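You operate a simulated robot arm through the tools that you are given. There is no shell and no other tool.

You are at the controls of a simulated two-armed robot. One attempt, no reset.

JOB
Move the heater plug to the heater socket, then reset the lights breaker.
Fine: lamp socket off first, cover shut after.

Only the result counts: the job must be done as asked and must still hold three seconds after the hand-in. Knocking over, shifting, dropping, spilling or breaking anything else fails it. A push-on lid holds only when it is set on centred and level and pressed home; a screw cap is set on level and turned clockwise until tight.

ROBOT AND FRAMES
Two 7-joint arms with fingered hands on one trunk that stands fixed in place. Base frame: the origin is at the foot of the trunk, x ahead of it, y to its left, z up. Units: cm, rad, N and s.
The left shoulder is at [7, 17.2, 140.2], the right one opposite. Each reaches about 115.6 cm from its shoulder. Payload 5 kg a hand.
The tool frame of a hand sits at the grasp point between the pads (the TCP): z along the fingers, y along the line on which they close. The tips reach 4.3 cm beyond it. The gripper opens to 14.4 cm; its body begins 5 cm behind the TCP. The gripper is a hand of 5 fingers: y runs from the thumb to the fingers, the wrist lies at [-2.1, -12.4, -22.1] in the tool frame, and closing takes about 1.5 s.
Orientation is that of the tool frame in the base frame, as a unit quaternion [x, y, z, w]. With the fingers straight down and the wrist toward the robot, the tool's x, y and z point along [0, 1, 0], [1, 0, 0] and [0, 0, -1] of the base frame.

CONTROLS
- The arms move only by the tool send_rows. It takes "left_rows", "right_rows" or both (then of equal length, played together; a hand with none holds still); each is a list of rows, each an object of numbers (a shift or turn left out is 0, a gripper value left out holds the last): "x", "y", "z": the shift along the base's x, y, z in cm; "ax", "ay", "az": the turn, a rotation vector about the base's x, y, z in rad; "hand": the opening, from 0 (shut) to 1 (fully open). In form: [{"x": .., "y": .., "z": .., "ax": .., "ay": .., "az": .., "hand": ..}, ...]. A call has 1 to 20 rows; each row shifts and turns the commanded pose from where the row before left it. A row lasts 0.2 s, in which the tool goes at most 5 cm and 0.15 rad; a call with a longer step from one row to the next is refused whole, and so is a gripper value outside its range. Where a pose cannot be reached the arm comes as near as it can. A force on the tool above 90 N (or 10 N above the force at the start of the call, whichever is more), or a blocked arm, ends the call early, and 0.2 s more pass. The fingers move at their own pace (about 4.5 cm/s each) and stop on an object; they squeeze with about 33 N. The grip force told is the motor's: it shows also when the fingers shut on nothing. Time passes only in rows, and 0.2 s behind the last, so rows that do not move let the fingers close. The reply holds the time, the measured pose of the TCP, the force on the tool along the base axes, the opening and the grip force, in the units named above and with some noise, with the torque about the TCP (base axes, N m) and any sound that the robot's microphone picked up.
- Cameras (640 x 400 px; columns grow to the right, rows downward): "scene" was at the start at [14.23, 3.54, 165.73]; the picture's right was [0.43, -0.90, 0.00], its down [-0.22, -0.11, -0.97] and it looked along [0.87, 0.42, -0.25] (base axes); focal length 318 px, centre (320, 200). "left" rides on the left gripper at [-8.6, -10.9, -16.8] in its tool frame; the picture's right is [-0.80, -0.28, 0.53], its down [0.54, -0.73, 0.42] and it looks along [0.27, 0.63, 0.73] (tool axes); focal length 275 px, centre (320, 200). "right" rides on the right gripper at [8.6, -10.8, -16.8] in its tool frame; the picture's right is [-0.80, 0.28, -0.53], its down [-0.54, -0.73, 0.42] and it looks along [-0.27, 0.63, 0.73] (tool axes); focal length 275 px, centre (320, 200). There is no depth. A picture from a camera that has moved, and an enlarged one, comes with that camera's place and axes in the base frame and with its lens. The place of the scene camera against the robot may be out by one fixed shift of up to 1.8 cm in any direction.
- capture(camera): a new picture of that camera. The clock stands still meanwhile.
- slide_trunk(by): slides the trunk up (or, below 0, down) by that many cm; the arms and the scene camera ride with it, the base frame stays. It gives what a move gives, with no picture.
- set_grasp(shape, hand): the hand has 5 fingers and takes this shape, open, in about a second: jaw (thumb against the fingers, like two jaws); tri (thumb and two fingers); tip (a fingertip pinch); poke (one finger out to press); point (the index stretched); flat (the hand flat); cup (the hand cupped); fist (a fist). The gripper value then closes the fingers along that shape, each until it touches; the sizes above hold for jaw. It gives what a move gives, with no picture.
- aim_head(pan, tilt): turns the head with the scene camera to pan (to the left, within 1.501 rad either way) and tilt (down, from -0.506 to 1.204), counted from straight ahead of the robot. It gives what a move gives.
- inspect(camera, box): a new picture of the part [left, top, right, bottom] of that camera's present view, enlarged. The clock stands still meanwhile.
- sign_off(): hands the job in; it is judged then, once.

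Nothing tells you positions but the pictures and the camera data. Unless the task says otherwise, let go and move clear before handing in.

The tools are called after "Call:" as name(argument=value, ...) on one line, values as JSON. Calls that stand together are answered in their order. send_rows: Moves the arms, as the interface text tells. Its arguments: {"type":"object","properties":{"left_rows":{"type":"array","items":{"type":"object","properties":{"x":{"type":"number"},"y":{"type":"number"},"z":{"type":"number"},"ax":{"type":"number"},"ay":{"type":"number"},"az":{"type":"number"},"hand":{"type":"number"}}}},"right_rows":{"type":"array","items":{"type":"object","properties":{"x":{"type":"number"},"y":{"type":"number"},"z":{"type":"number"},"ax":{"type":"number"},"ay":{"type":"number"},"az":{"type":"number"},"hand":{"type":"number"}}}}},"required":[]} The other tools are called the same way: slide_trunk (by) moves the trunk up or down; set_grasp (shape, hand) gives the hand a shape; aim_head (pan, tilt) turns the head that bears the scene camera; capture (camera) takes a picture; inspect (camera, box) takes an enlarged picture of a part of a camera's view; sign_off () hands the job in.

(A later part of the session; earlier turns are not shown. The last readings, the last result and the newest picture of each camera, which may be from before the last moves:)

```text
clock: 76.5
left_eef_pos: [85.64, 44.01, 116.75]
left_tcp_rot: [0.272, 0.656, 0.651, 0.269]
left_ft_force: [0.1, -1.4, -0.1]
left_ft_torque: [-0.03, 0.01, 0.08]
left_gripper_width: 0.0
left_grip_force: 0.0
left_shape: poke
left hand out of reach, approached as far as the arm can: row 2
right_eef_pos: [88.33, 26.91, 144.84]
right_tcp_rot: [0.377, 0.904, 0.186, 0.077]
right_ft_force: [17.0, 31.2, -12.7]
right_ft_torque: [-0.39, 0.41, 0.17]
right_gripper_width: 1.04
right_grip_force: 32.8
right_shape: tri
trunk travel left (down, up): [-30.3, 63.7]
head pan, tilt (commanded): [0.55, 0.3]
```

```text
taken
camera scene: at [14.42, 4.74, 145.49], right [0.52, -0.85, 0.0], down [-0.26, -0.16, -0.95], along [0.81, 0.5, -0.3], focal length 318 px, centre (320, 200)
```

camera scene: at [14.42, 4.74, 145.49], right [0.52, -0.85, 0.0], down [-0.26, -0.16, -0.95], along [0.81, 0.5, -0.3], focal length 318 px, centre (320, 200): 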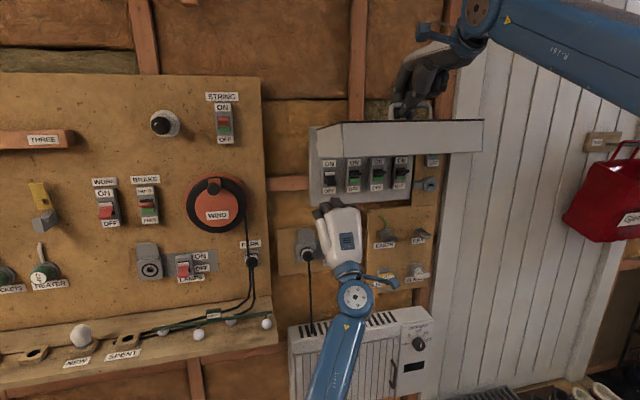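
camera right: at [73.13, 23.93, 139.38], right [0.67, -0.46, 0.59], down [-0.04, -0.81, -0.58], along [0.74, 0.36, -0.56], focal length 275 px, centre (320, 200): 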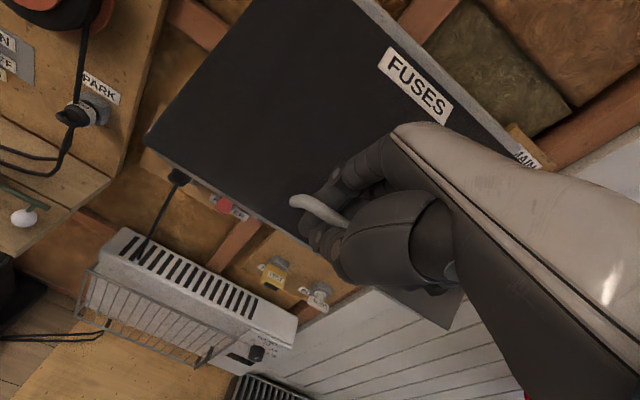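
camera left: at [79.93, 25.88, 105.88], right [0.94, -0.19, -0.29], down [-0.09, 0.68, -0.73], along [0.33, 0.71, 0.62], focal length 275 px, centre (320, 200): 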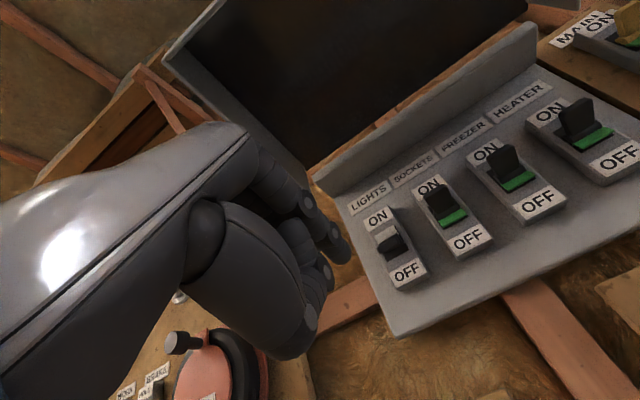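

Excellent view from below, and the hand is now exactly level and square to the wall. Zooming on the LIGHTS lever to triangulate.

Call:
inspect(camera="left", box=[310, 170, 470, 290])

```text
3.33 times, centred on (390, 230) of left
camera zoom: at [79.93, 25.88, 105.88], right [0.94, -0.19, -0.29], down [-0.09, 0.68, -0.73], along [0.33, 0.71, 0.62], focal length 918 px, centre (87, 100)
```

zoom: 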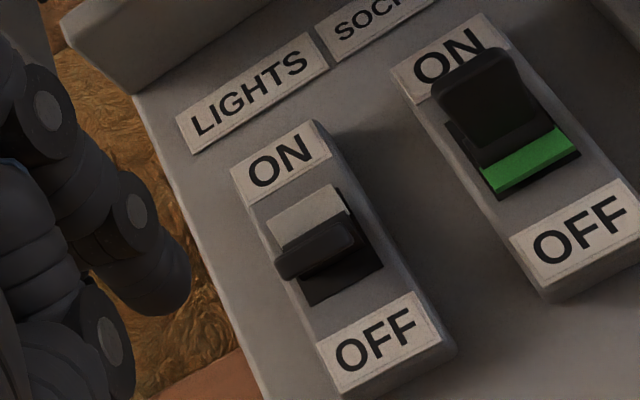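

LIGHTS lever tip is at about r=32.5, n=107.7, z=121.5. I'll bring the fingertip in just below it.

Call:
send_rows(left_rows=[{"x": 1.75, "y": 0.85, "z": 0.1}, {"x": 1.75, "y": 0.85, "z": 0.1}, {"x": 1.75, "y": 0.85, "z": 0.1}, {"x": 1.7, "y": 0.85, "z": 0.1}])

Call:
inspect(camera="left", box=[280, 160, 440, 280])

Call:
inspect(camera="scene", box=[290, 120, 410, 220])

```text
clock: 77.5
left_eef_pos: [92.51, 47.37, 117.18]
left_tcp_rot: [0.271, 0.656, 0.651, 0.269]
left_ft_force: [-0.1, -0.6, 0.0]
left_ft_torque: [-0.01, -0.01, 0.0]
left_gripper_width: 0.01
left_grip_force: 0.2
left_shape: poke
right_eef_pos: [88.34, 26.75, 144.79]
right_tcp_rot: [0.378, 0.904, 0.185, 0.078]
right_ft_force: [18.2, 26.8, -14.0]
right_ft_torque: [-0.44, 0.45, 0.04]
right_gripper_width: 1.04
right_grip_force: 33.2
right_shape: tri
trunk travel left (down, up): [-30.3, 63.7]
head pan, tilt (commanded): [0.55, 0.3]
```

```text
3.33 times, centred on (360, 220) of left
camera zoom: at [86.94, 29.35, 106.36], right [0.94, -0.18, -0.29], down [-0.09, 0.68, -0.73], along [0.33, 0.71, 0.62], focal length 918 px, centre (187, 133)
```

zoom: 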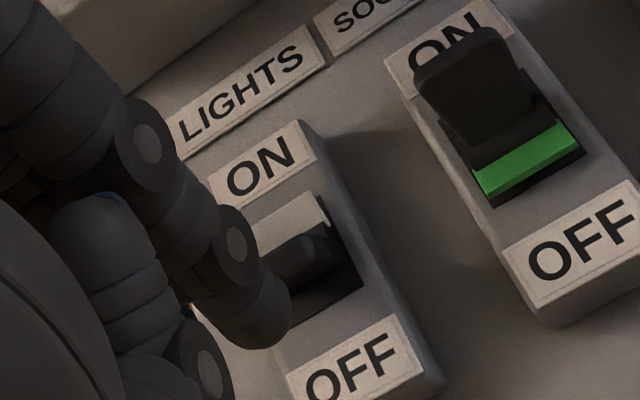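

```text
4.00 times, centred on (350, 170) of scene
camera zoom: at [14.31, 4.91, 145.48], right [0.52, -0.85, 0.0], down [-0.26, -0.16, -0.95], along [0.81, 0.5, -0.3], focal length 1274 px, centre (200, 320)
```

zoom: 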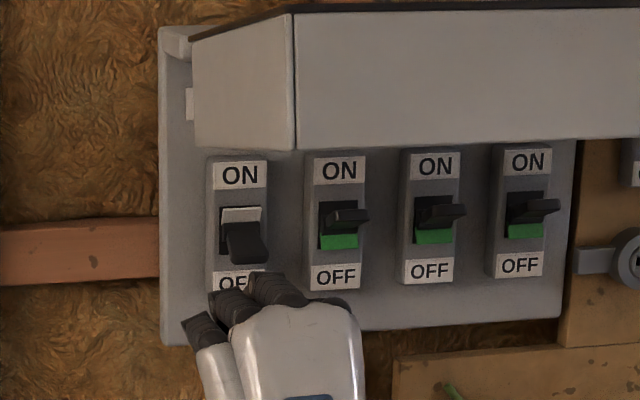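

Call:
send_rows(left_rows=[{"x": 0.92, "y": 0.92, "z": 0.25}, {"x": 0.92, "y": 0.92, "z": 0.25}, {"x": 0.92, "y": 0.92, "z": 0.25}, {"x": 0.92, "y": 0.92, "z": 0.25}])

Call:
inspect(camera="left", box=[260, 140, 420, 280])

Call:
inspect(camera="scene", box=[290, 120, 410, 220])

```text
clock: 78.5
left_eef_pos: [96.4, 51.25, 118.41]
left_tcp_rot: [0.27, 0.656, 0.652, 0.269]
left_ft_force: [-0.5, 0.3, -0.5]
left_ft_torque: [-0.01, -0.02, 0.01]
left_gripper_width: 0.0
left_grip_force: 0.1
left_shape: poke
right_eef_pos: [88.4, 26.72, 144.93]
right_tcp_rot: [0.377, 0.904, 0.184, 0.078]
right_ft_force: [19.5, 27.3, -14.3]
right_ft_torque: [-0.46, 0.38, 0.06]
right_gripper_width: 1.06
right_grip_force: 33.1
right_shape: tri
trunk travel left (down, up): [-30.3, 63.7]
head pan, tilt (commanded): [0.55, 0.3]
```

```text
2.86 times, centred on (340, 210) of left
camera zoom: at [90.82, 33.12, 107.49], right [0.94, -0.18, -0.29], down [-0.09, 0.68, -0.73], along [0.33, 0.71, 0.62], focal length 786 px, centre (263, 171)
```

zoom: 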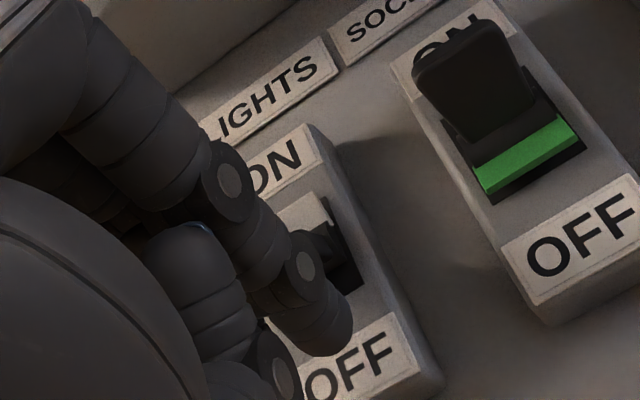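

```text
4.00 times, centred on (350, 170) of scene
camera zoom: at [14.3, 4.91, 145.49], right [0.52, -0.85, 0.0], down [-0.26, -0.16, -0.95], along [0.81, 0.5, -0.3], focal length 1274 px, centre (200, 320)
```

zoom: 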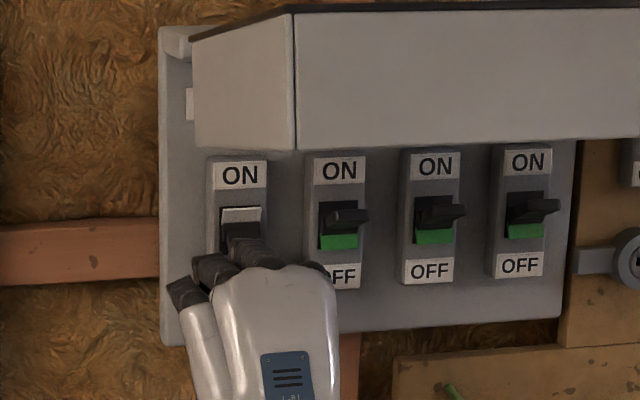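

The fingertip is under the LIGHTS lever. Pushing straight up.

Call:
send_rows(left_rows=[{"z": 0.6}, {"z": 0.6}, {"z": 0.6}, {"z": 0.6}, {"z": 0.6}])

Call:
inspect(camera="left", box=[260, 140, 420, 280])

Call:
inspect(camera="scene", box=[290, 120, 410, 220])

```text
clock: 79.7
left_eef_pos: [96.43, 51.07, 121.11]
left_tcp_rot: [0.27, 0.656, 0.652, 0.268]
left_ft_force: [-1.8, -0.6, -2.0]
left_ft_torque: [-0.1, 0.06, 0.02]
left_gripper_width: 0.0
left_grip_force: 0.0
left_shape: poke
right_eef_pos: [88.32, 26.87, 144.91]
right_tcp_rot: [0.377, 0.904, 0.186, 0.077]
right_ft_force: [20.9, 28.4, -13.8]
right_ft_torque: [-0.48, 0.43, -0.02]
right_gripper_width: 1.06
right_grip_force: 33.2
right_shape: tri
trunk travel left (down, up): [-30.3, 63.7]
head pan, tilt (commanded): [0.55, 0.3]
```

```text
2.86 times, centred on (340, 210) of left
camera zoom: at [90.84, 33.1, 110.32], right [0.94, -0.18, -0.29], down [-0.09, 0.68, -0.73], along [0.33, 0.71, 0.62], focal length 786 px, centre (263, 171)
```

zoom: 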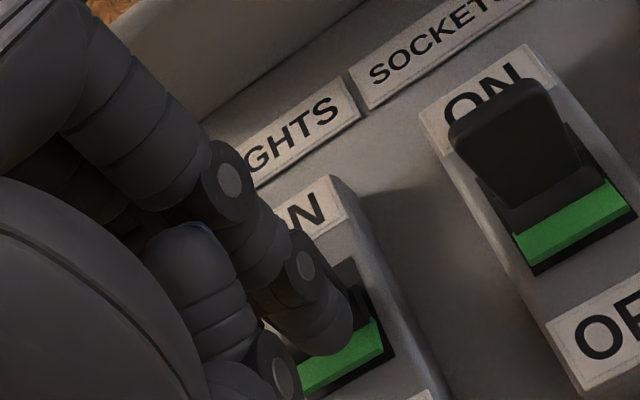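

```text
4.00 times, centred on (350, 170) of scene
camera zoom: at [14.32, 4.9, 145.49], right [0.52, -0.85, 0.0], down [-0.26, -0.16, -0.95], along [0.81, 0.5, -0.3], focal length 1274 px, centre (200, 320)
```

zoom: 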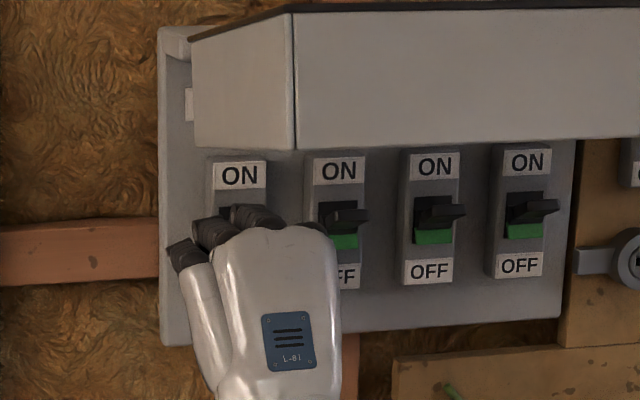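

The LIGHTS breaker has flipped, with green showing. A small extra push to be sure it's fully up, then I'll drop the finger and back away.

Call:
send_rows(left_rows=[{"z": 0.5}, {"z": -1.0}, {"z": -1.2}, {"x": -1.0, "y": -1.0, "z": -0.6}, {"x": -1.5, "y": -1.5}, {"x": -2.0, "y": -2.0}, {"x": -2.5, "y": -2.5}, {"x": -2.5, "y": -2.5}])

Call:
inspect(camera="left", box=[310, 130, 640, 300])

Call:
inspect(camera="scene", box=[290, 120, 410, 220])

```text
clock: 81.5
left_eef_pos: [87.05, 42.0, 118.87]
left_tcp_rot: [0.271, 0.655, 0.652, 0.27]
left_ft_force: [-0.2, 0.8, -0.7]
left_ft_torque: [-0.01, -0.03, -0.02]
left_gripper_width: 0.01
left_grip_force: 0.0
left_shape: poke
right_eef_pos: [88.31, 26.83, 144.96]
right_tcp_rot: [0.377, 0.904, 0.185, 0.077]
right_ft_force: [16.2, 23.8, -12.7]
right_ft_torque: [-0.41, 0.39, 0.04]
right_gripper_width: 1.07
right_grip_force: 33.1
right_shape: tri
trunk travel left (down, up): [-30.3, 63.7]
head pan, tilt (commanded): [0.55, 0.3]
```

```text
1.94 times, centred on (475, 215) of left
camera zoom: at [81.43, 23.78, 108.04], right [0.94, -0.18, -0.29], down [-0.09, 0.68, -0.73], along [0.33, 0.71, 0.62], focal length 534 px, centre (19, 171)
```

zoom: 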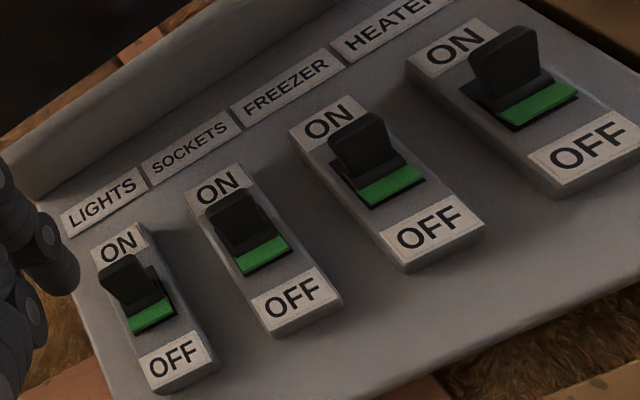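

```text
4.00 times, centred on (350, 170) of scene
camera zoom: at [14.31, 4.89, 145.49], right [0.52, -0.85, 0.0], down [-0.26, -0.16, -0.95], along [0.81, 0.5, -0.3], focal length 1274 px, centre (200, 320)
```

zoom: 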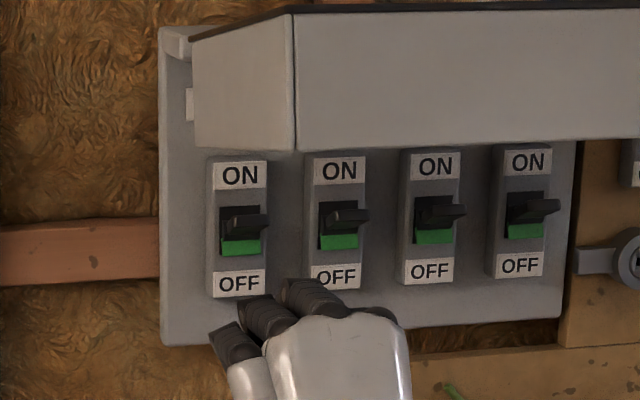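

All four breakers are ON with LIGHTS reset. The left hand retreats first, then the right hand will lower the lid.

Call:
send_rows(left_rows=[{"x": -2.0, "y": -2.0, "z": -0.5}, {"x": -3.0, "y": 0.0, "z": -0.5}, {"x": -3.4, "y": 1.2, "z": -0.6}, {"x": -3.4, "y": 1.2, "z": -0.6}, {"x": -3.4, "y": 1.2, "z": -0.6}, {"x": -3.4, "y": 1.2, "z": -0.6}, {"x": -3.4, "y": 1.2, "z": -0.6}, {"x": -3.4, "y": 1.2, "z": -0.6}, {"x": -3.4, "y": 1.2, "z": -0.6}])

Call:
capture(camera="scene")

Call:
inspect(camera="right", box=[220, 130, 440, 340])

```text
clock: 83.5
left_eef_pos: [58.23, 48.19, 113.62]
left_tcp_rot: [0.271, 0.655, 0.651, 0.27]
left_ft_force: [0.2, -0.1, 0.5]
left_ft_torque: [0.05, -0.01, 0.0]
left_gripper_width: 0.0
left_grip_force: 0.1
left_shape: poke
right_eef_pos: [88.39, 26.75, 144.8]
right_tcp_rot: [0.377, 0.904, 0.185, 0.078]
right_ft_force: [16.4, 23.9, -13.6]
right_ft_torque: [-0.47, 0.43, 0.0]
right_gripper_width: 1.06
right_grip_force: 33.1
right_shape: tri
trunk travel left (down, up): [-30.3, 63.7]
head pan, tilt (commanded): [0.55, 0.3]
```

```text
taken
camera scene: at [14.3, 4.94, 145.49], right [0.52, -0.85, 0.0], down [-0.26, -0.16, -0.95], along [0.81, 0.5, -0.3], focal length 318 px, centre (320, 200)
```

scene: 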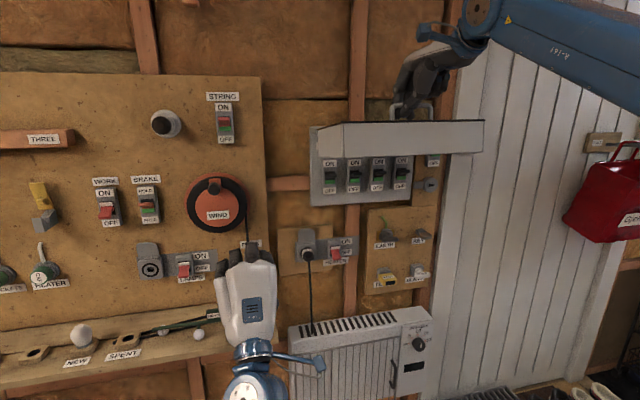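

```text
1.90 times, centred on (330, 235) of right
camera zoom: at [70.51, 21.33, 156.04], right [0.6, -0.53, 0.6], down [0.03, -0.74, -0.67], along [0.8, 0.42, -0.43], focal length 524 px, centre (301, 133)
```

zoom: 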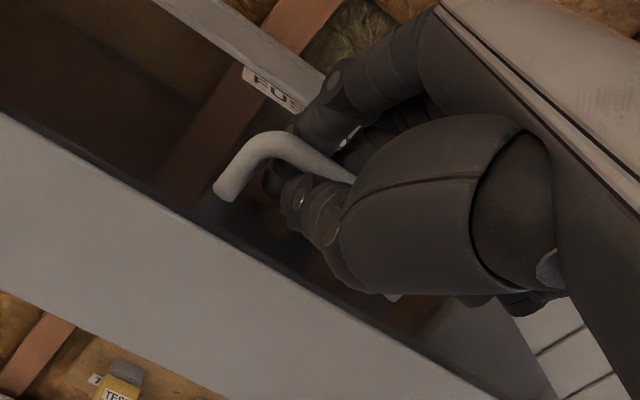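

Left hand is clear. Now lowering the lid along the same arc with the right hand.

Call:
send_rows(right_rows=[{"x": 0.2, "y": 0.2, "z": -1.2}, {"x": -0.2, "y": -0.2, "z": -1.5}, {"x": -0.28, "y": -0.28, "z": -1.5}, {"x": -0.18, "y": -0.18, "z": -1.5}])

Call:
inspect(camera="scene", box=[290, 60, 490, 240])

```text
clock: 84.5
left_eef_pos: [57.88, 47.92, 114.03]
left_tcp_rot: [0.269, 0.654, 0.653, 0.269]
left_ft_force: [0.4, -0.6, 0.0]
left_ft_torque: [-0.01, -0.01, 0.0]
left_gripper_width: 0.02
left_grip_force: 0.0
left_shape: poke
right_eef_pos: [87.59, 26.07, 139.5]
right_tcp_rot: [0.377, 0.904, 0.187, 0.077]
right_ft_force: [5.7, 14.1, -2.8]
right_ft_torque: [-0.01, 0.03, 0.14]
right_gripper_width: 1.01
right_grip_force: 33.3
right_shape: tri
trunk travel left (down, up): [-30.3, 63.7]
head pan, tilt (commanded): [0.55, 0.3]
```

```text
2.22 times, centred on (390, 150) of scene
camera zoom: at [13.94, 4.58, 145.54], right [0.52, -0.85, 0.0], down [-0.25, -0.16, -0.95], along [0.81, 0.5, -0.3], focal length 708 px, centre (164, 311)
```

zoom: 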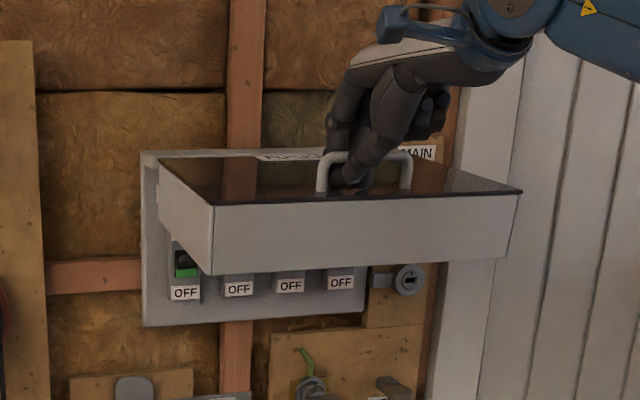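

Call:
send_rows(right_rows=[{"x": 0.1, "y": 0.1, "z": -1.5}, {"x": 0.0, "y": 0.0, "z": -1.5}, {"x": 0.0, "y": 0.0, "z": -1.5}, {"x": 0.1, "y": 0.1, "z": -1.5}, {"x": 0.2, "y": 0.2, "z": -1.5}, {"x": 0.25, "y": 0.25, "z": -1.5}])

Call:
inspect(camera="scene", box=[290, 60, 490, 240])

Call:
inspect(camera="right", box=[220, 130, 440, 340])

```text
clock: 85.9
left_eef_pos: [57.97, 47.84, 114.12]
left_tcp_rot: [0.271, 0.654, 0.652, 0.271]
left_ft_force: [-0.2, -0.1, 0.6]
left_ft_torque: [0.01, 0.04, 0.03]
left_gripper_width: 0.0
left_grip_force: 0.1
left_shape: poke
right_eef_pos: [88.19, 26.65, 130.49]
right_tcp_rot: [0.377, 0.904, 0.187, 0.079]
right_ft_force: [7.7, 10.6, 3.5]
right_ft_torque: [0.36, 0.04, 0.07]
right_gripper_width: 0.99
right_grip_force: 33.2
right_shape: tri
trunk travel left (down, up): [-30.3, 63.7]
head pan, tilt (commanded): [0.55, 0.3]
```

```text
2.22 times, centred on (390, 150) of scene
camera zoom: at [13.91, 4.52, 145.55], right [0.52, -0.85, 0.0], down [-0.25, -0.16, -0.95], along [0.81, 0.5, -0.3], focal length 708 px, centre (164, 311)
```

zoom: 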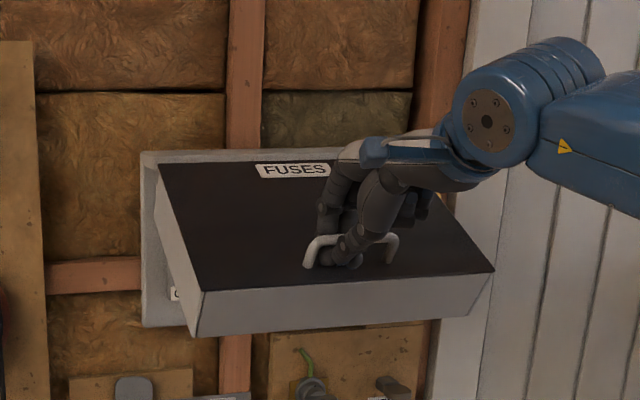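

```text
1.90 times, centred on (330, 235) of right
camera zoom: at [70.27, 21.1, 141.57], right [0.59, -0.53, 0.6], down [0.03, -0.74, -0.68], along [0.8, 0.42, -0.42], focal length 524 px, centre (301, 133)
```

zoom: 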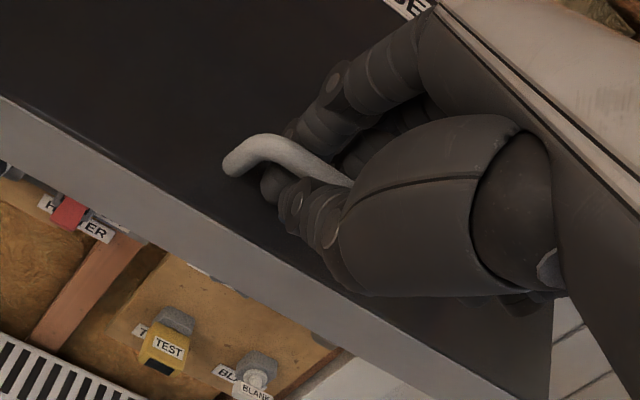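

Call:
send_rows(right_rows=[{"x": 0.45, "y": 0.45, "z": -1.5}, {"x": 0.42, "y": 0.42, "z": -1.5}, {"x": 0.47, "y": 0.47, "z": -1.5}, {"x": 0.53, "y": 0.53, "z": -1.5}, {"x": 0.6, "y": 0.6, "z": -1.5}])

Call:
inspect(camera="scene", box=[290, 60, 490, 240])

Call:
inspect(camera="right", box=[220, 130, 440, 340])

```text
clock: 87.1
left_eef_pos: [57.92, 47.77, 114.07]
left_tcp_rot: [0.269, 0.654, 0.654, 0.269]
left_ft_force: [-0.5, -0.2, 0.2]
left_ft_torque: [-0.01, 0.02, 0.01]
left_gripper_width: 0.01
left_grip_force: 0.1
left_shape: poke
right_eef_pos: [90.59, 29.29, 123.09]
right_tcp_rot: [0.377, 0.904, 0.188, 0.08]
right_ft_force: [8.2, 8.1, 6.9]
right_ft_torque: [0.24, -0.09, -0.09]
right_gripper_width: 0.97
right_grip_force: 33.6
right_shape: tri
trunk travel left (down, up): [-30.3, 63.7]
head pan, tilt (commanded): [0.55, 0.3]
```

```text
2.22 times, centred on (390, 150) of scene
camera zoom: at [13.84, 4.44, 145.57], right [0.52, -0.85, 0.0], down [-0.25, -0.16, -0.95], along [0.81, 0.5, -0.3], focal length 708 px, centre (164, 311)
```

zoom: 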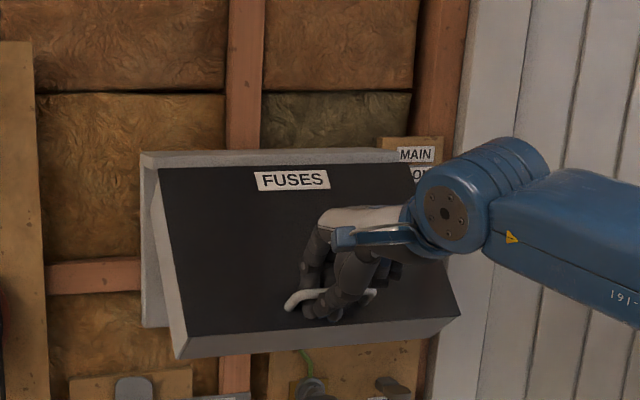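

```text
1.90 times, centred on (330, 235) of right
camera zoom: at [72.77, 23.63, 134.12], right [0.59, -0.53, 0.6], down [0.03, -0.74, -0.68], along [0.8, 0.42, -0.42], focal length 524 px, centre (301, 133)
```

zoom: 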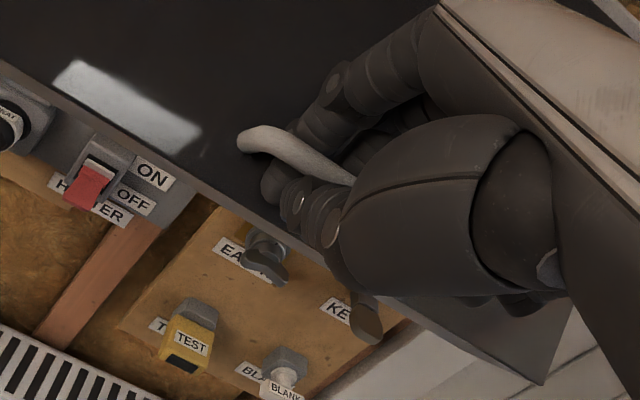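

Lid at about 40°. From here I rotate the hand back along with the lid as it closes.

Call:
send_rows(right_rows=[{"x": 0.95, "y": 0.95, "z": -1.5, "ax": 0.0617, "ay": -0.0617}, {"x": 1.0, "y": 1.0, "z": -1.5, "ax": 0.0617, "ay": -0.0617}, {"x": 1.1, "y": 1.1, "z": -1.42, "ax": 0.0617, "ay": -0.0617}, {"x": 1.15, "y": 1.15, "z": -1.29, "ax": 0.0617, "ay": -0.0617}])

Call:
inspect(camera="scene", box=[290, 80, 490, 260])

Call:
inspect(camera="right", box=[220, 130, 440, 340])

```text
clock: 88.1
left_eef_pos: [58.01, 47.67, 114.07]
left_tcp_rot: [0.269, 0.654, 0.653, 0.269]
left_ft_force: [0.0, -0.6, 0.4]
left_ft_torque: [0.01, -0.01, -0.02]
left_gripper_width: 0.01
left_grip_force: 0.1
left_shape: poke
right_eef_pos: [94.76, 33.1, 117.18]
right_tcp_rot: [0.358, 0.857, 0.341, 0.142]
right_ft_force: [0.1, 1.5, -1.7]
right_ft_torque: [-0.11, 0.16, -0.02]
right_gripper_width: 0.91
right_grip_force: 33.0
right_shape: tri
trunk travel left (down, up): [-30.3, 63.7]
head pan, tilt (commanded): [0.55, 0.3]
```

```text
2.22 times, centred on (390, 170) of scene
camera zoom: at [13.85, 4.39, 145.55], right [0.52, -0.85, 0.0], down [-0.25, -0.15, -0.95], along [0.81, 0.5, -0.3], focal length 708 px, centre (164, 267)
```

zoom: 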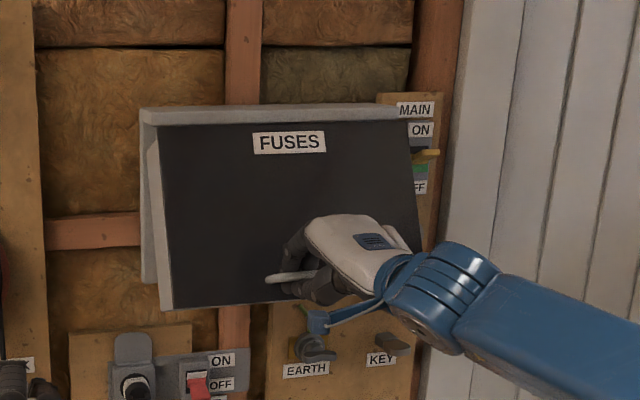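

```text
1.90 times, centred on (330, 235) of right
camera zoom: at [74.82, 25.72, 121.91], right [0.45, -0.68, 0.58], down [0.21, -0.55, -0.81], along [0.87, 0.48, -0.1], focal length 524 px, centre (301, 133)
```

zoom: 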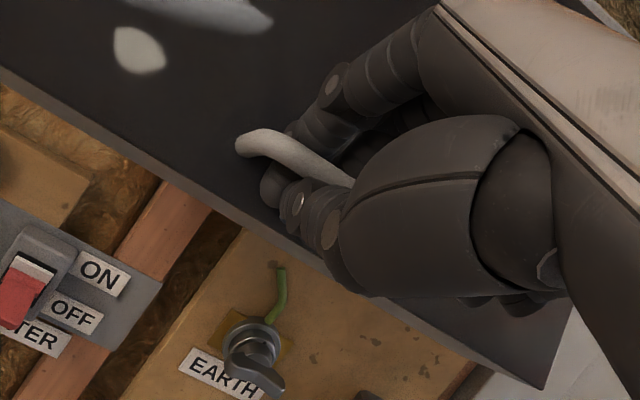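

Call:
send_rows(right_rows=[{"x": 1.22, "y": 1.22, "z": -1.1, "ax": 0.0617, "ay": -0.0617}, {"x": 1.28, "y": 1.28, "z": -0.95, "ax": 0.0617, "ay": -0.0617}])

Call:
inspect(camera="scene", box=[290, 80, 490, 260])

```text
clock: 88.7
left_eef_pos: [57.86, 47.93, 114.18]
left_tcp_rot: [0.268, 0.655, 0.653, 0.269]
left_ft_force: [0.1, -0.4, 0.5]
left_ft_torque: [0.0, 0.0, -0.05]
left_gripper_width: 0.0
left_grip_force: 0.0
left_shape: poke
right_eef_pos: [97.32, 35.79, 115.11]
right_tcp_rot: [0.345, 0.824, 0.415, 0.171]
right_ft_force: [-5.4, 0.7, -12.7]
right_ft_torque: [-0.29, 0.15, 0.1]
right_gripper_width: 0.82
right_grip_force: 33.3
right_shape: tri
trunk travel left (down, up): [-30.3, 63.7]
head pan, tilt (commanded): [0.55, 0.3]
```

```text
2.22 times, centred on (390, 170) of scene
camera zoom: at [13.86, 4.49, 145.55], right [0.52, -0.85, 0.0], down [-0.25, -0.16, -0.95], along [0.81, 0.5, -0.3], focal length 708 px, centre (164, 267)
```

zoom: 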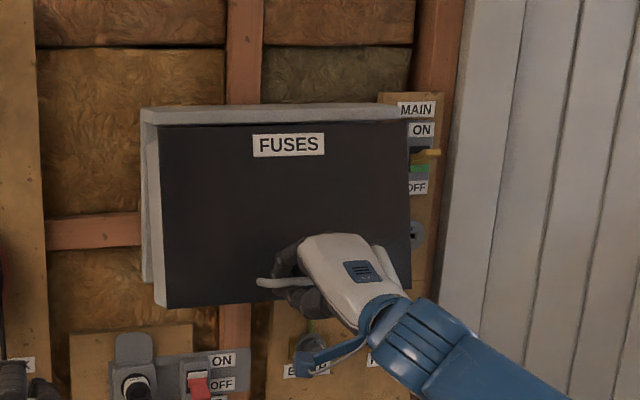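

Call:
send_rows(right_rows=[{"x": 1.2, "y": 1.2, "z": -0.9, "ax": 0.055, "ay": -0.055}, {"x": 1.0, "y": 1.0, "z": -0.6, "ax": 0.04, "ay": -0.04}])

Call:
inspect(camera="scene", box=[290, 80, 490, 260])

Call:
inspect(camera="left", box=[320, 0, 640, 300])

```text
clock: 89.3
left_eef_pos: [57.86, 47.93, 114.14]
left_tcp_rot: [0.27, 0.654, 0.653, 0.27]
left_ft_force: [0.0, -0.9, -0.2]
left_ft_torque: [0.02, 0.0, 0.01]
left_gripper_width: 0.01
left_grip_force: 0.1
left_shape: poke
right_eef_pos: [99.4, 38.07, 113.9]
right_tcp_rot: [0.333, 0.794, 0.47, 0.196]
right_ft_force: [-3.2, 1.4, -10.6]
right_ft_torque: [-0.2, 0.11, 0.07]
right_gripper_width: 0.77
right_grip_force: 33.1
right_shape: tri
trunk travel left (down, up): [-30.3, 63.7]
head pan, tilt (commanded): [0.55, 0.3]
```

```text
2.22 times, centred on (390, 170) of scene
camera zoom: at [13.86, 4.44, 145.56], right [0.52, -0.85, 0.0], down [-0.25, -0.16, -0.95], along [0.81, 0.5, -0.3], focal length 708 px, centre (164, 267)
```

zoom: 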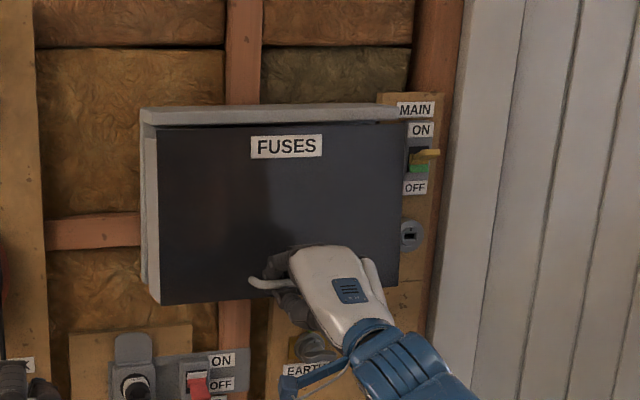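

```text
1.33 times, centred on (480, 150) of left
camera zoom: at [52.29, 29.76, 103.16], right [0.94, -0.18, -0.28], down [-0.09, 0.68, -0.73], along [0.33, 0.71, 0.63], focal length 367 px, centre (107, 267)
```

zoom: 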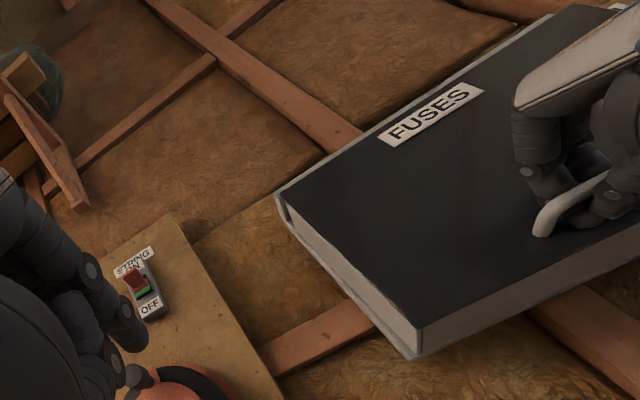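

Nearly shut. Pressing the last bit home gently.

Call:
send_rows(right_rows=[{"x": 0.4, "y": 0.4, "z": -0.35, "ax": 0.015, "ay": -0.015}, {"x": 0.35, "y": 0.35, "z": -0.15}, {"x": 0.3, "y": 0.3}])

Call:
inspect(camera="left", box=[320, 0, 640, 300])

Call:
inspect(camera="scene", box=[290, 80, 490, 260])

```text
clock: 90.1
left_eef_pos: [57.79, 47.81, 114.0]
left_tcp_rot: [0.27, 0.654, 0.653, 0.271]
left_ft_force: [0.4, -0.2, 0.5]
left_ft_torque: [0.0, 0.0, 0.01]
left_gripper_width: 0.01
left_grip_force: 0.0
left_shape: poke
right_eef_pos: [100.46, 38.8, 113.4]
right_tcp_rot: [0.33, 0.789, 0.479, 0.199]
right_ft_force: [-2.7, 0.3, -4.2]
right_ft_torque: [-0.03, 0.02, 0.04]
right_gripper_width: 0.8
right_grip_force: 32.9
right_shape: tri
trunk travel left (down, up): [-30.3, 63.7]
head pan, tilt (commanded): [0.55, 0.3]
```

```text
1.33 times, centred on (480, 150) of left
camera zoom: at [52.23, 29.74, 103.19], right [0.94, -0.18, -0.28], down [-0.09, 0.68, -0.73], along [0.33, 0.71, 0.63], focal length 367 px, centre (107, 267)
```

zoom: 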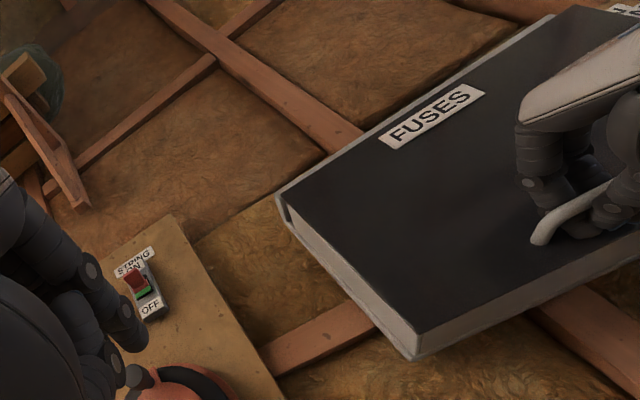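

```text
2.22 times, centred on (390, 170) of scene
camera zoom: at [13.79, 4.4, 145.56], right [0.52, -0.85, 0.0], down [-0.25, -0.16, -0.96], along [0.81, 0.5, -0.3], focal length 708 px, centre (164, 267)
```

zoom: 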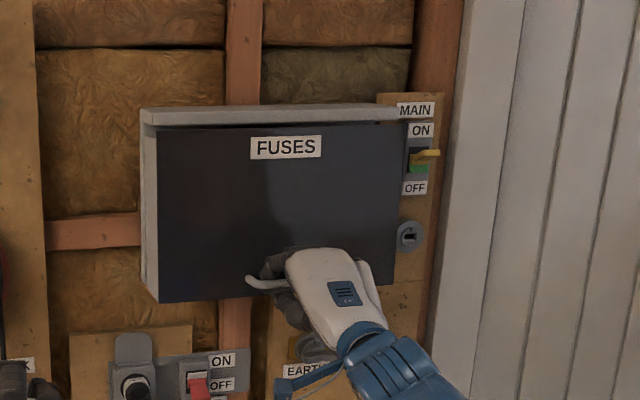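

Call:
send_rows(right_rows=[{"x": 0.3, "y": 0.3, "z": -0.1}, {"x": 0.3, "y": 0.3}, {"x": 0.3, "y": 0.3}])

Call:
inspect(camera="left", box=[320, 0, 640, 300])

Call:
inspect(camera="scene", box=[290, 80, 490, 260])

```text
clock: 90.9
left_eef_pos: [57.91, 47.72, 114.04]
left_tcp_rot: [0.27, 0.654, 0.653, 0.27]
left_ft_force: [-0.8, -0.1, -1.3]
left_ft_torque: [-0.01, -0.01, 0.0]
left_gripper_width: 0.02
left_grip_force: 0.1
left_shape: poke
right_eef_pos: [100.97, 39.61, 113.0]
right_tcp_rot: [0.331, 0.789, 0.478, 0.198]
right_ft_force: [-1.7, -0.7, -8.2]
right_ft_torque: [-0.1, 0.06, 0.03]
right_gripper_width: 0.82
right_grip_force: 32.9
right_shape: tri
right hand out of reach, approached as far as the arm can: row 3
trunk travel left (down, up): [-30.3, 63.7]
head pan, tilt (commanded): [0.55, 0.3]
```

```text
1.33 times, centred on (480, 150) of left
camera zoom: at [52.3, 29.71, 103.15], right [0.94, -0.18, -0.28], down [-0.09, 0.68, -0.73], along [0.33, 0.71, 0.63], focal length 367 px, centre (107, 267)
```

zoom: 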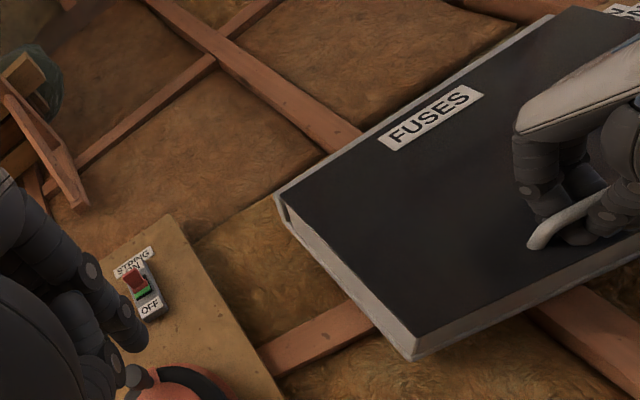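

```text
2.22 times, centred on (390, 170) of scene
camera zoom: at [13.89, 4.34, 145.54], right [0.52, -0.85, 0.0], down [-0.25, -0.15, -0.95], along [0.81, 0.5, -0.3], focal length 708 px, centre (164, 267)
```

zoom: 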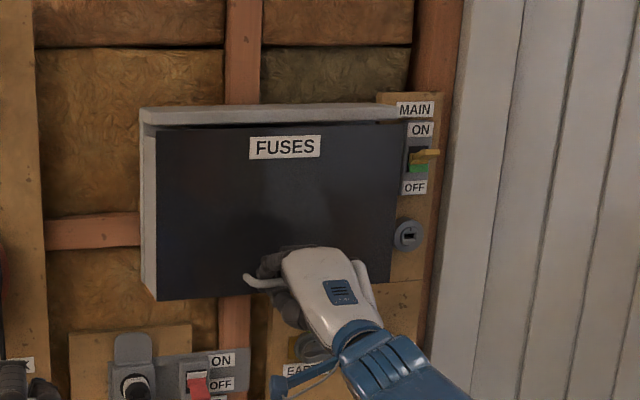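

The right arm is at its reach limit with the lid practically shut. I'll release the handle and back off, then press the lid with the left hand to make sure it's fully closed.

Call:
send_rows(right_rows=[{"hand": 0.2}, {"hand": 0.35}, {"hand": 0.45}, {"hand": 0.45}, {"hand": 0.45}])

Call:
inspect(camera="right", box=[200, 100, 440, 340])

Call:
inspect(camera="left", box=[320, 0, 640, 300])

```text
clock: 92.1
left_eef_pos: [57.66, 47.65, 114.2]
left_tcp_rot: [0.27, 0.653, 0.654, 0.271]
left_ft_force: [0.0, -0.1, -0.1]
left_ft_torque: [-0.01, 0.02, 0.0]
left_gripper_width: 0.0
left_grip_force: 0.1
left_shape: poke
right_eef_pos: [100.92, 39.34, 113.28]
right_tcp_rot: [0.331, 0.788, 0.479, 0.2]
right_ft_force: [-9.4, -8.5, -3.1]
right_ft_torque: [0.04, -0.02, -0.06]
right_gripper_width: 6.09
right_grip_force: 0.1
right_shape: tri
trunk travel left (down, up): [-30.3, 63.7]
head pan, tilt (commanded): [0.55, 0.3]
```

```text
1.67 times, centred on (320, 220) of right
camera zoom: at [80.72, 31.57, 111.51], right [0.32, -0.81, 0.5], down [0.41, -0.36, -0.84], along [0.86, 0.47, 0.22], focal length 459 px, centre (320, 167)
```

zoom: 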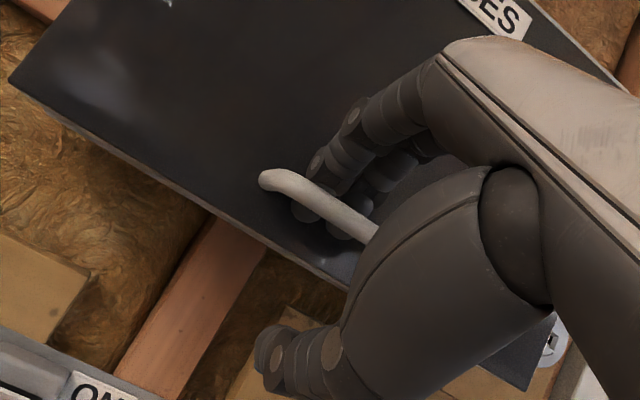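

```text
1.33 times, centred on (480, 150) of left
camera zoom: at [52.16, 29.59, 103.27], right [0.94, -0.18, -0.28], down [-0.09, 0.68, -0.73], along [0.33, 0.71, 0.63], focal length 367 px, centre (107, 267)
```

zoom: 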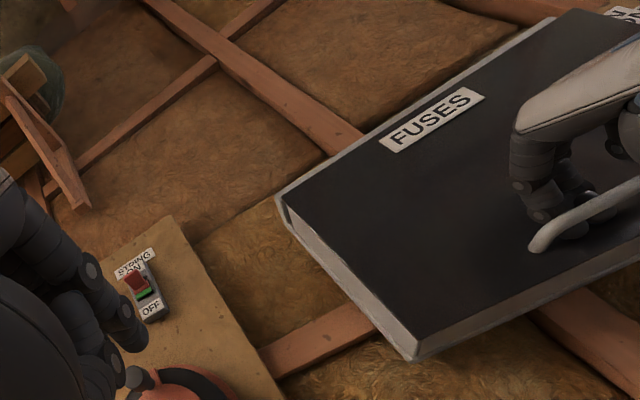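

Call:
send_rows(right_rows=[{"z": 0.5}, {"x": -0.3, "y": -0.3, "z": 0.5}, {"x": -0.8, "y": -0.8, "z": 0.6}, {"x": -1.2, "y": -1.2, "z": 0.9}, {"x": -1.5, "y": -1.5, "z": 1.0}, {"x": -2.0, "y": -2.0, "z": 1.0}, {"x": -2.5, "y": -2.5, "z": 1.0}])

Call:
capture(camera="scene")

Call:
inspect(camera="left", box=[320, 0, 640, 300])

Call:
capture(camera="right")

```text
clock: 93.7
left_eef_pos: [57.73, 47.58, 114.29]
left_tcp_rot: [0.269, 0.653, 0.654, 0.269]
left_ft_force: [0.3, -1.1, 1.8]
left_ft_torque: [-0.01, 0.01, 0.06]
left_gripper_width: 0.0
left_grip_force: 0.0
left_shape: poke
right_eef_pos: [92.66, 30.49, 119.06]
right_tcp_rot: [0.33, 0.789, 0.48, 0.198]
right_ft_force: [0.1, 0.1, 0.3]
right_ft_torque: [-0.03, 0.04, -0.04]
right_gripper_width: 6.44
right_grip_force: 0.1
right_shape: tri
trunk travel left (down, up): [-30.3, 63.7]
head pan, tilt (commanded): [0.55, 0.3]
```

```text
taken
camera scene: at [13.7, 4.12, 145.59], right [0.52, -0.85, 0.0], down [-0.25, -0.15, -0.96], along [0.81, 0.5, -0.29], focal length 318 px, centre (320, 200)
```

scene: 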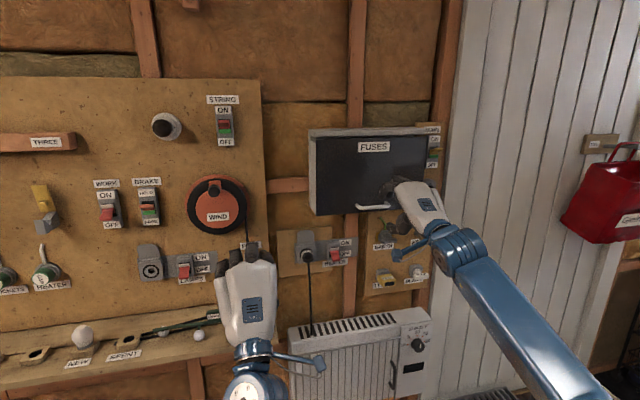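

```text
1.33 times, centred on (480, 150) of left
camera zoom: at [52.17, 29.54, 103.3], right [0.94, -0.18, -0.28], down [-0.09, 0.68, -0.72], along [0.33, 0.71, 0.63], focal length 367 px, centre (107, 267)
```

zoom: 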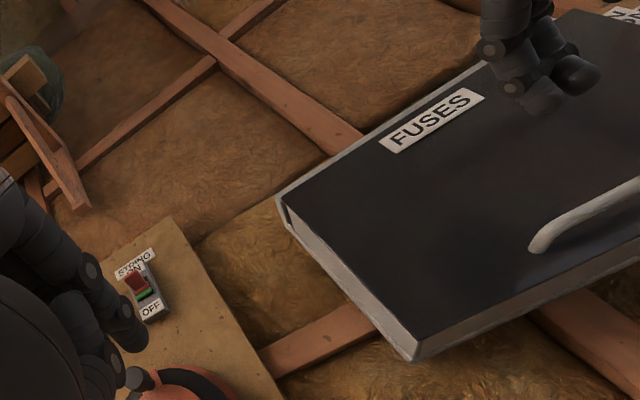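

```text
taken
camera right: at [72.46, 22.79, 117.21], right [0.32, -0.81, 0.5], down [0.41, -0.36, -0.84], along [0.86, 0.47, 0.22], focal length 275 px, centre (320, 200)
```

right: 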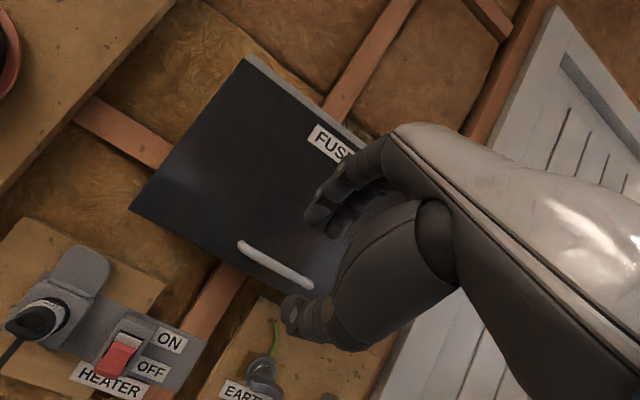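

The lid has swung shut on its own. I'll check for any remaining gap.

Call:
inspect(camera="left", box=[510, 120, 640, 290])

Call:
inspect(camera="scene", box=[296, 115, 456, 225])

Call:
inspect(camera="right", box=[110, 40, 350, 320])

```text
2.35 times, centred on (575, 205) of left
camera zoom: at [52.17, 29.54, 103.3], right [0.94, -0.18, -0.28], down [-0.09, 0.68, -0.72], along [0.33, 0.71, 0.63], focal length 648 px, centre (-280, 188)
```

zoom: 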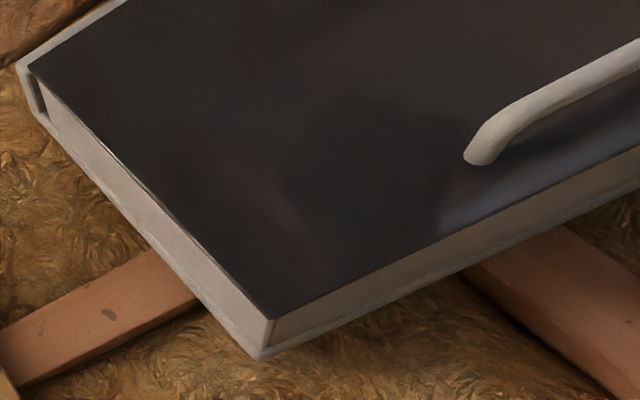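

```text
3.64 times, centred on (376, 170) of scene
camera zoom: at [13.7, 4.12, 145.59], right [0.52, -0.85, 0.0], down [-0.25, -0.15, -0.96], along [0.81, 0.5, -0.29], focal length 1158 px, centre (116, 309)
```

zoom: 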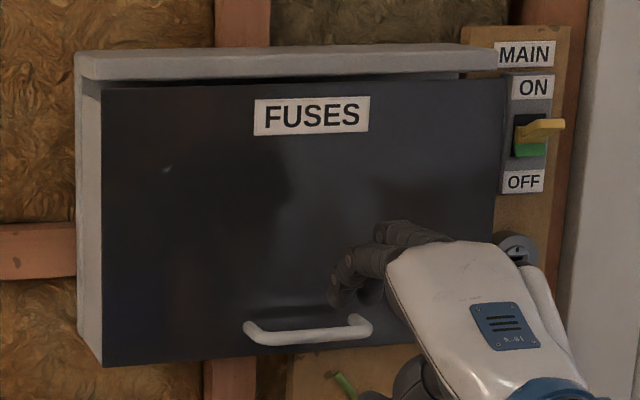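

```text
1.43 times, centred on (230, 180) of right
camera zoom: at [72.46, 22.79, 117.21], right [0.32, -0.81, 0.5], down [0.41, -0.36, -0.84], along [0.86, 0.47, 0.22], focal length 393 px, centre (449, 229)
```

zoom: 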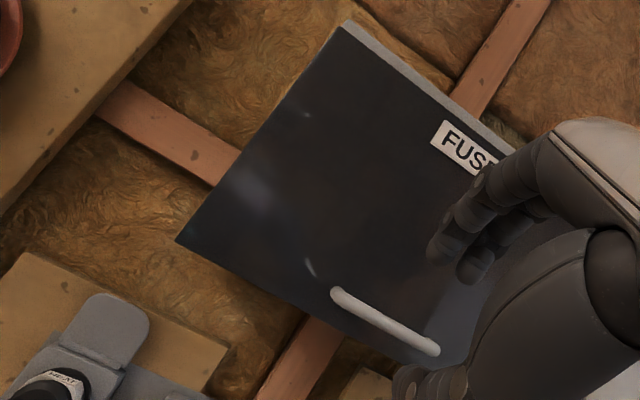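

The lid looks flush. For certainty, I'll close the right hand into a fingertip bundle and press the lid lightly above the handle.

Call:
send_rows(right_rows=[{"hand": 0, "z": 1.0}, {"z": 1.0}, {"z": 1.0}, {}, {}, {"x": 1.5, "y": 1.5}, {"x": 1.5, "y": 1.5}, {"x": 1.5, "y": 1.5}, {"x": 1.5, "y": 1.5}, {"x": 1.2, "y": 1.2}])

Call:
inspect(camera="right", box=[110, 40, 350, 320])

```text
clock: 95.9
left_eef_pos: [57.8, 47.8, 114.12]
left_tcp_rot: [0.269, 0.654, 0.654, 0.269]
left_ft_force: [0.4, 0.3, -0.6]
left_ft_torque: [-0.02, -0.01, 0.01]
left_gripper_width: 0.0
left_grip_force: 0.1
left_shape: poke
right_eef_pos: [100.04, 38.55, 121.76]
right_tcp_rot: [0.33, 0.789, 0.479, 0.198]
right_ft_force: [1.0, -0.3, -0.6]
right_ft_torque: [-0.01, 0.0, -0.03]
right_gripper_width: 0.0
right_grip_force: 32.4
right_shape: tri
trunk travel left (down, up): [-30.3, 63.7]
head pan, tilt (commanded): [0.55, 0.3]
```

```text
1.43 times, centred on (230, 180) of right
camera zoom: at [79.84, 30.77, 120.03], right [0.32, -0.81, 0.5], down [0.41, -0.36, -0.84], along [0.86, 0.47, 0.22], focal length 393 px, centre (449, 229)
```

zoom: 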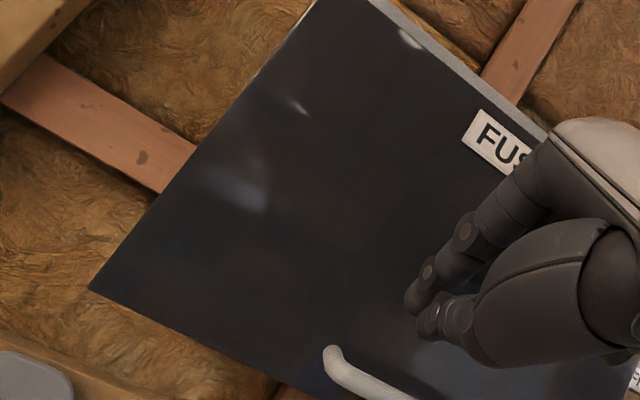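

Call:
send_rows(right_rows=[{"x": 0.35, "y": 0.35}, {"x": 0.35, "y": 0.35}, {"x": 0.35, "y": 0.35}, {"x": 0.3, "y": 0.3}])

Call:
inspect(camera="left", box=[510, 120, 640, 290])

```text
clock: 96.9
left_eef_pos: [57.68, 47.77, 114.16]
left_tcp_rot: [0.269, 0.654, 0.653, 0.27]
left_ft_force: [-0.4, 1.0, 0.8]
left_ft_torque: [-0.01, -0.01, -0.02]
left_gripper_width: 0.0
left_grip_force: 0.0
left_shape: poke
right_eef_pos: [101.17, 39.8, 121.87]
right_tcp_rot: [0.33, 0.789, 0.479, 0.199]
right_ft_force: [-0.4, 0.1, 0.6]
right_ft_torque: [0.01, -0.01, -0.01]
right_gripper_width: 0.0
right_grip_force: 33.1
right_shape: tri
trunk travel left (down, up): [-30.3, 63.7]
head pan, tilt (commanded): [0.55, 0.3]
```

```text
2.35 times, centred on (575, 205) of left
camera zoom: at [52.17, 29.76, 103.22], right [0.94, -0.18, -0.28], down [-0.09, 0.68, -0.73], along [0.33, 0.71, 0.63], focal length 648 px, centre (-280, 188)
```

zoom: 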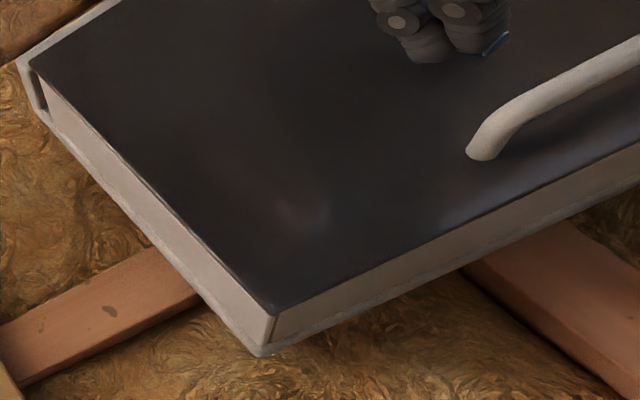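

Call:
send_rows(right_rows=[{"x": 0.3, "y": 0.3}, {"x": 0.3, "y": 0.3}, {"x": 0.3, "y": 0.3}, {"x": 0.3, "y": 0.3}])

Call:
inspect(camera="left", box=[510, 120, 640, 290])

```text
clock: 97.9
left_eef_pos: [57.88, 47.79, 114.19]
left_tcp_rot: [0.27, 0.654, 0.654, 0.269]
left_ft_force: [-0.2, -0.3, -0.4]
left_ft_torque: [0.02, 0.02, 0.01]
left_gripper_width: 0.0
left_grip_force: 0.0
left_shape: poke
right_eef_pos: [101.13, 39.94, 121.96]
right_tcp_rot: [0.33, 0.789, 0.479, 0.199]
right_ft_force: [0.4, 0.2, 1.0]
right_ft_torque: [0.02, -0.01, 0.0]
right_gripper_width: 0.0
right_grip_force: 33.2
right_shape: tri
right hand out of reach, approached as far as the arm can: row 1, 2, 3, 4
trunk travel left (down, up): [-30.3, 63.7]
head pan, tilt (commanded): [0.55, 0.3]
```

```text
2.35 times, centred on (575, 205) of left
camera zoom: at [52.22, 29.7, 103.21], right [0.94, -0.18, -0.28], down [-0.09, 0.68, -0.73], along [0.33, 0.71, 0.63], focal length 648 px, centre (-280, 188)
```

zoom: 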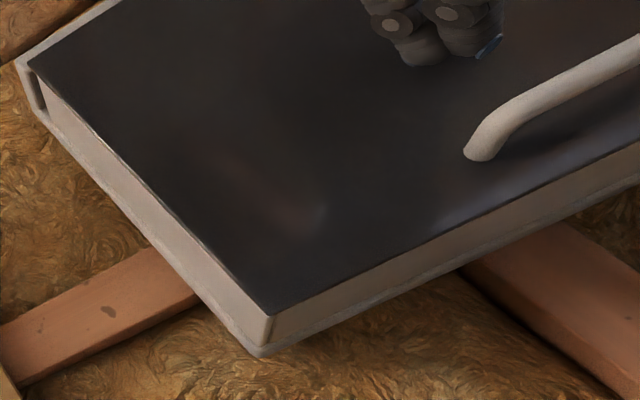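

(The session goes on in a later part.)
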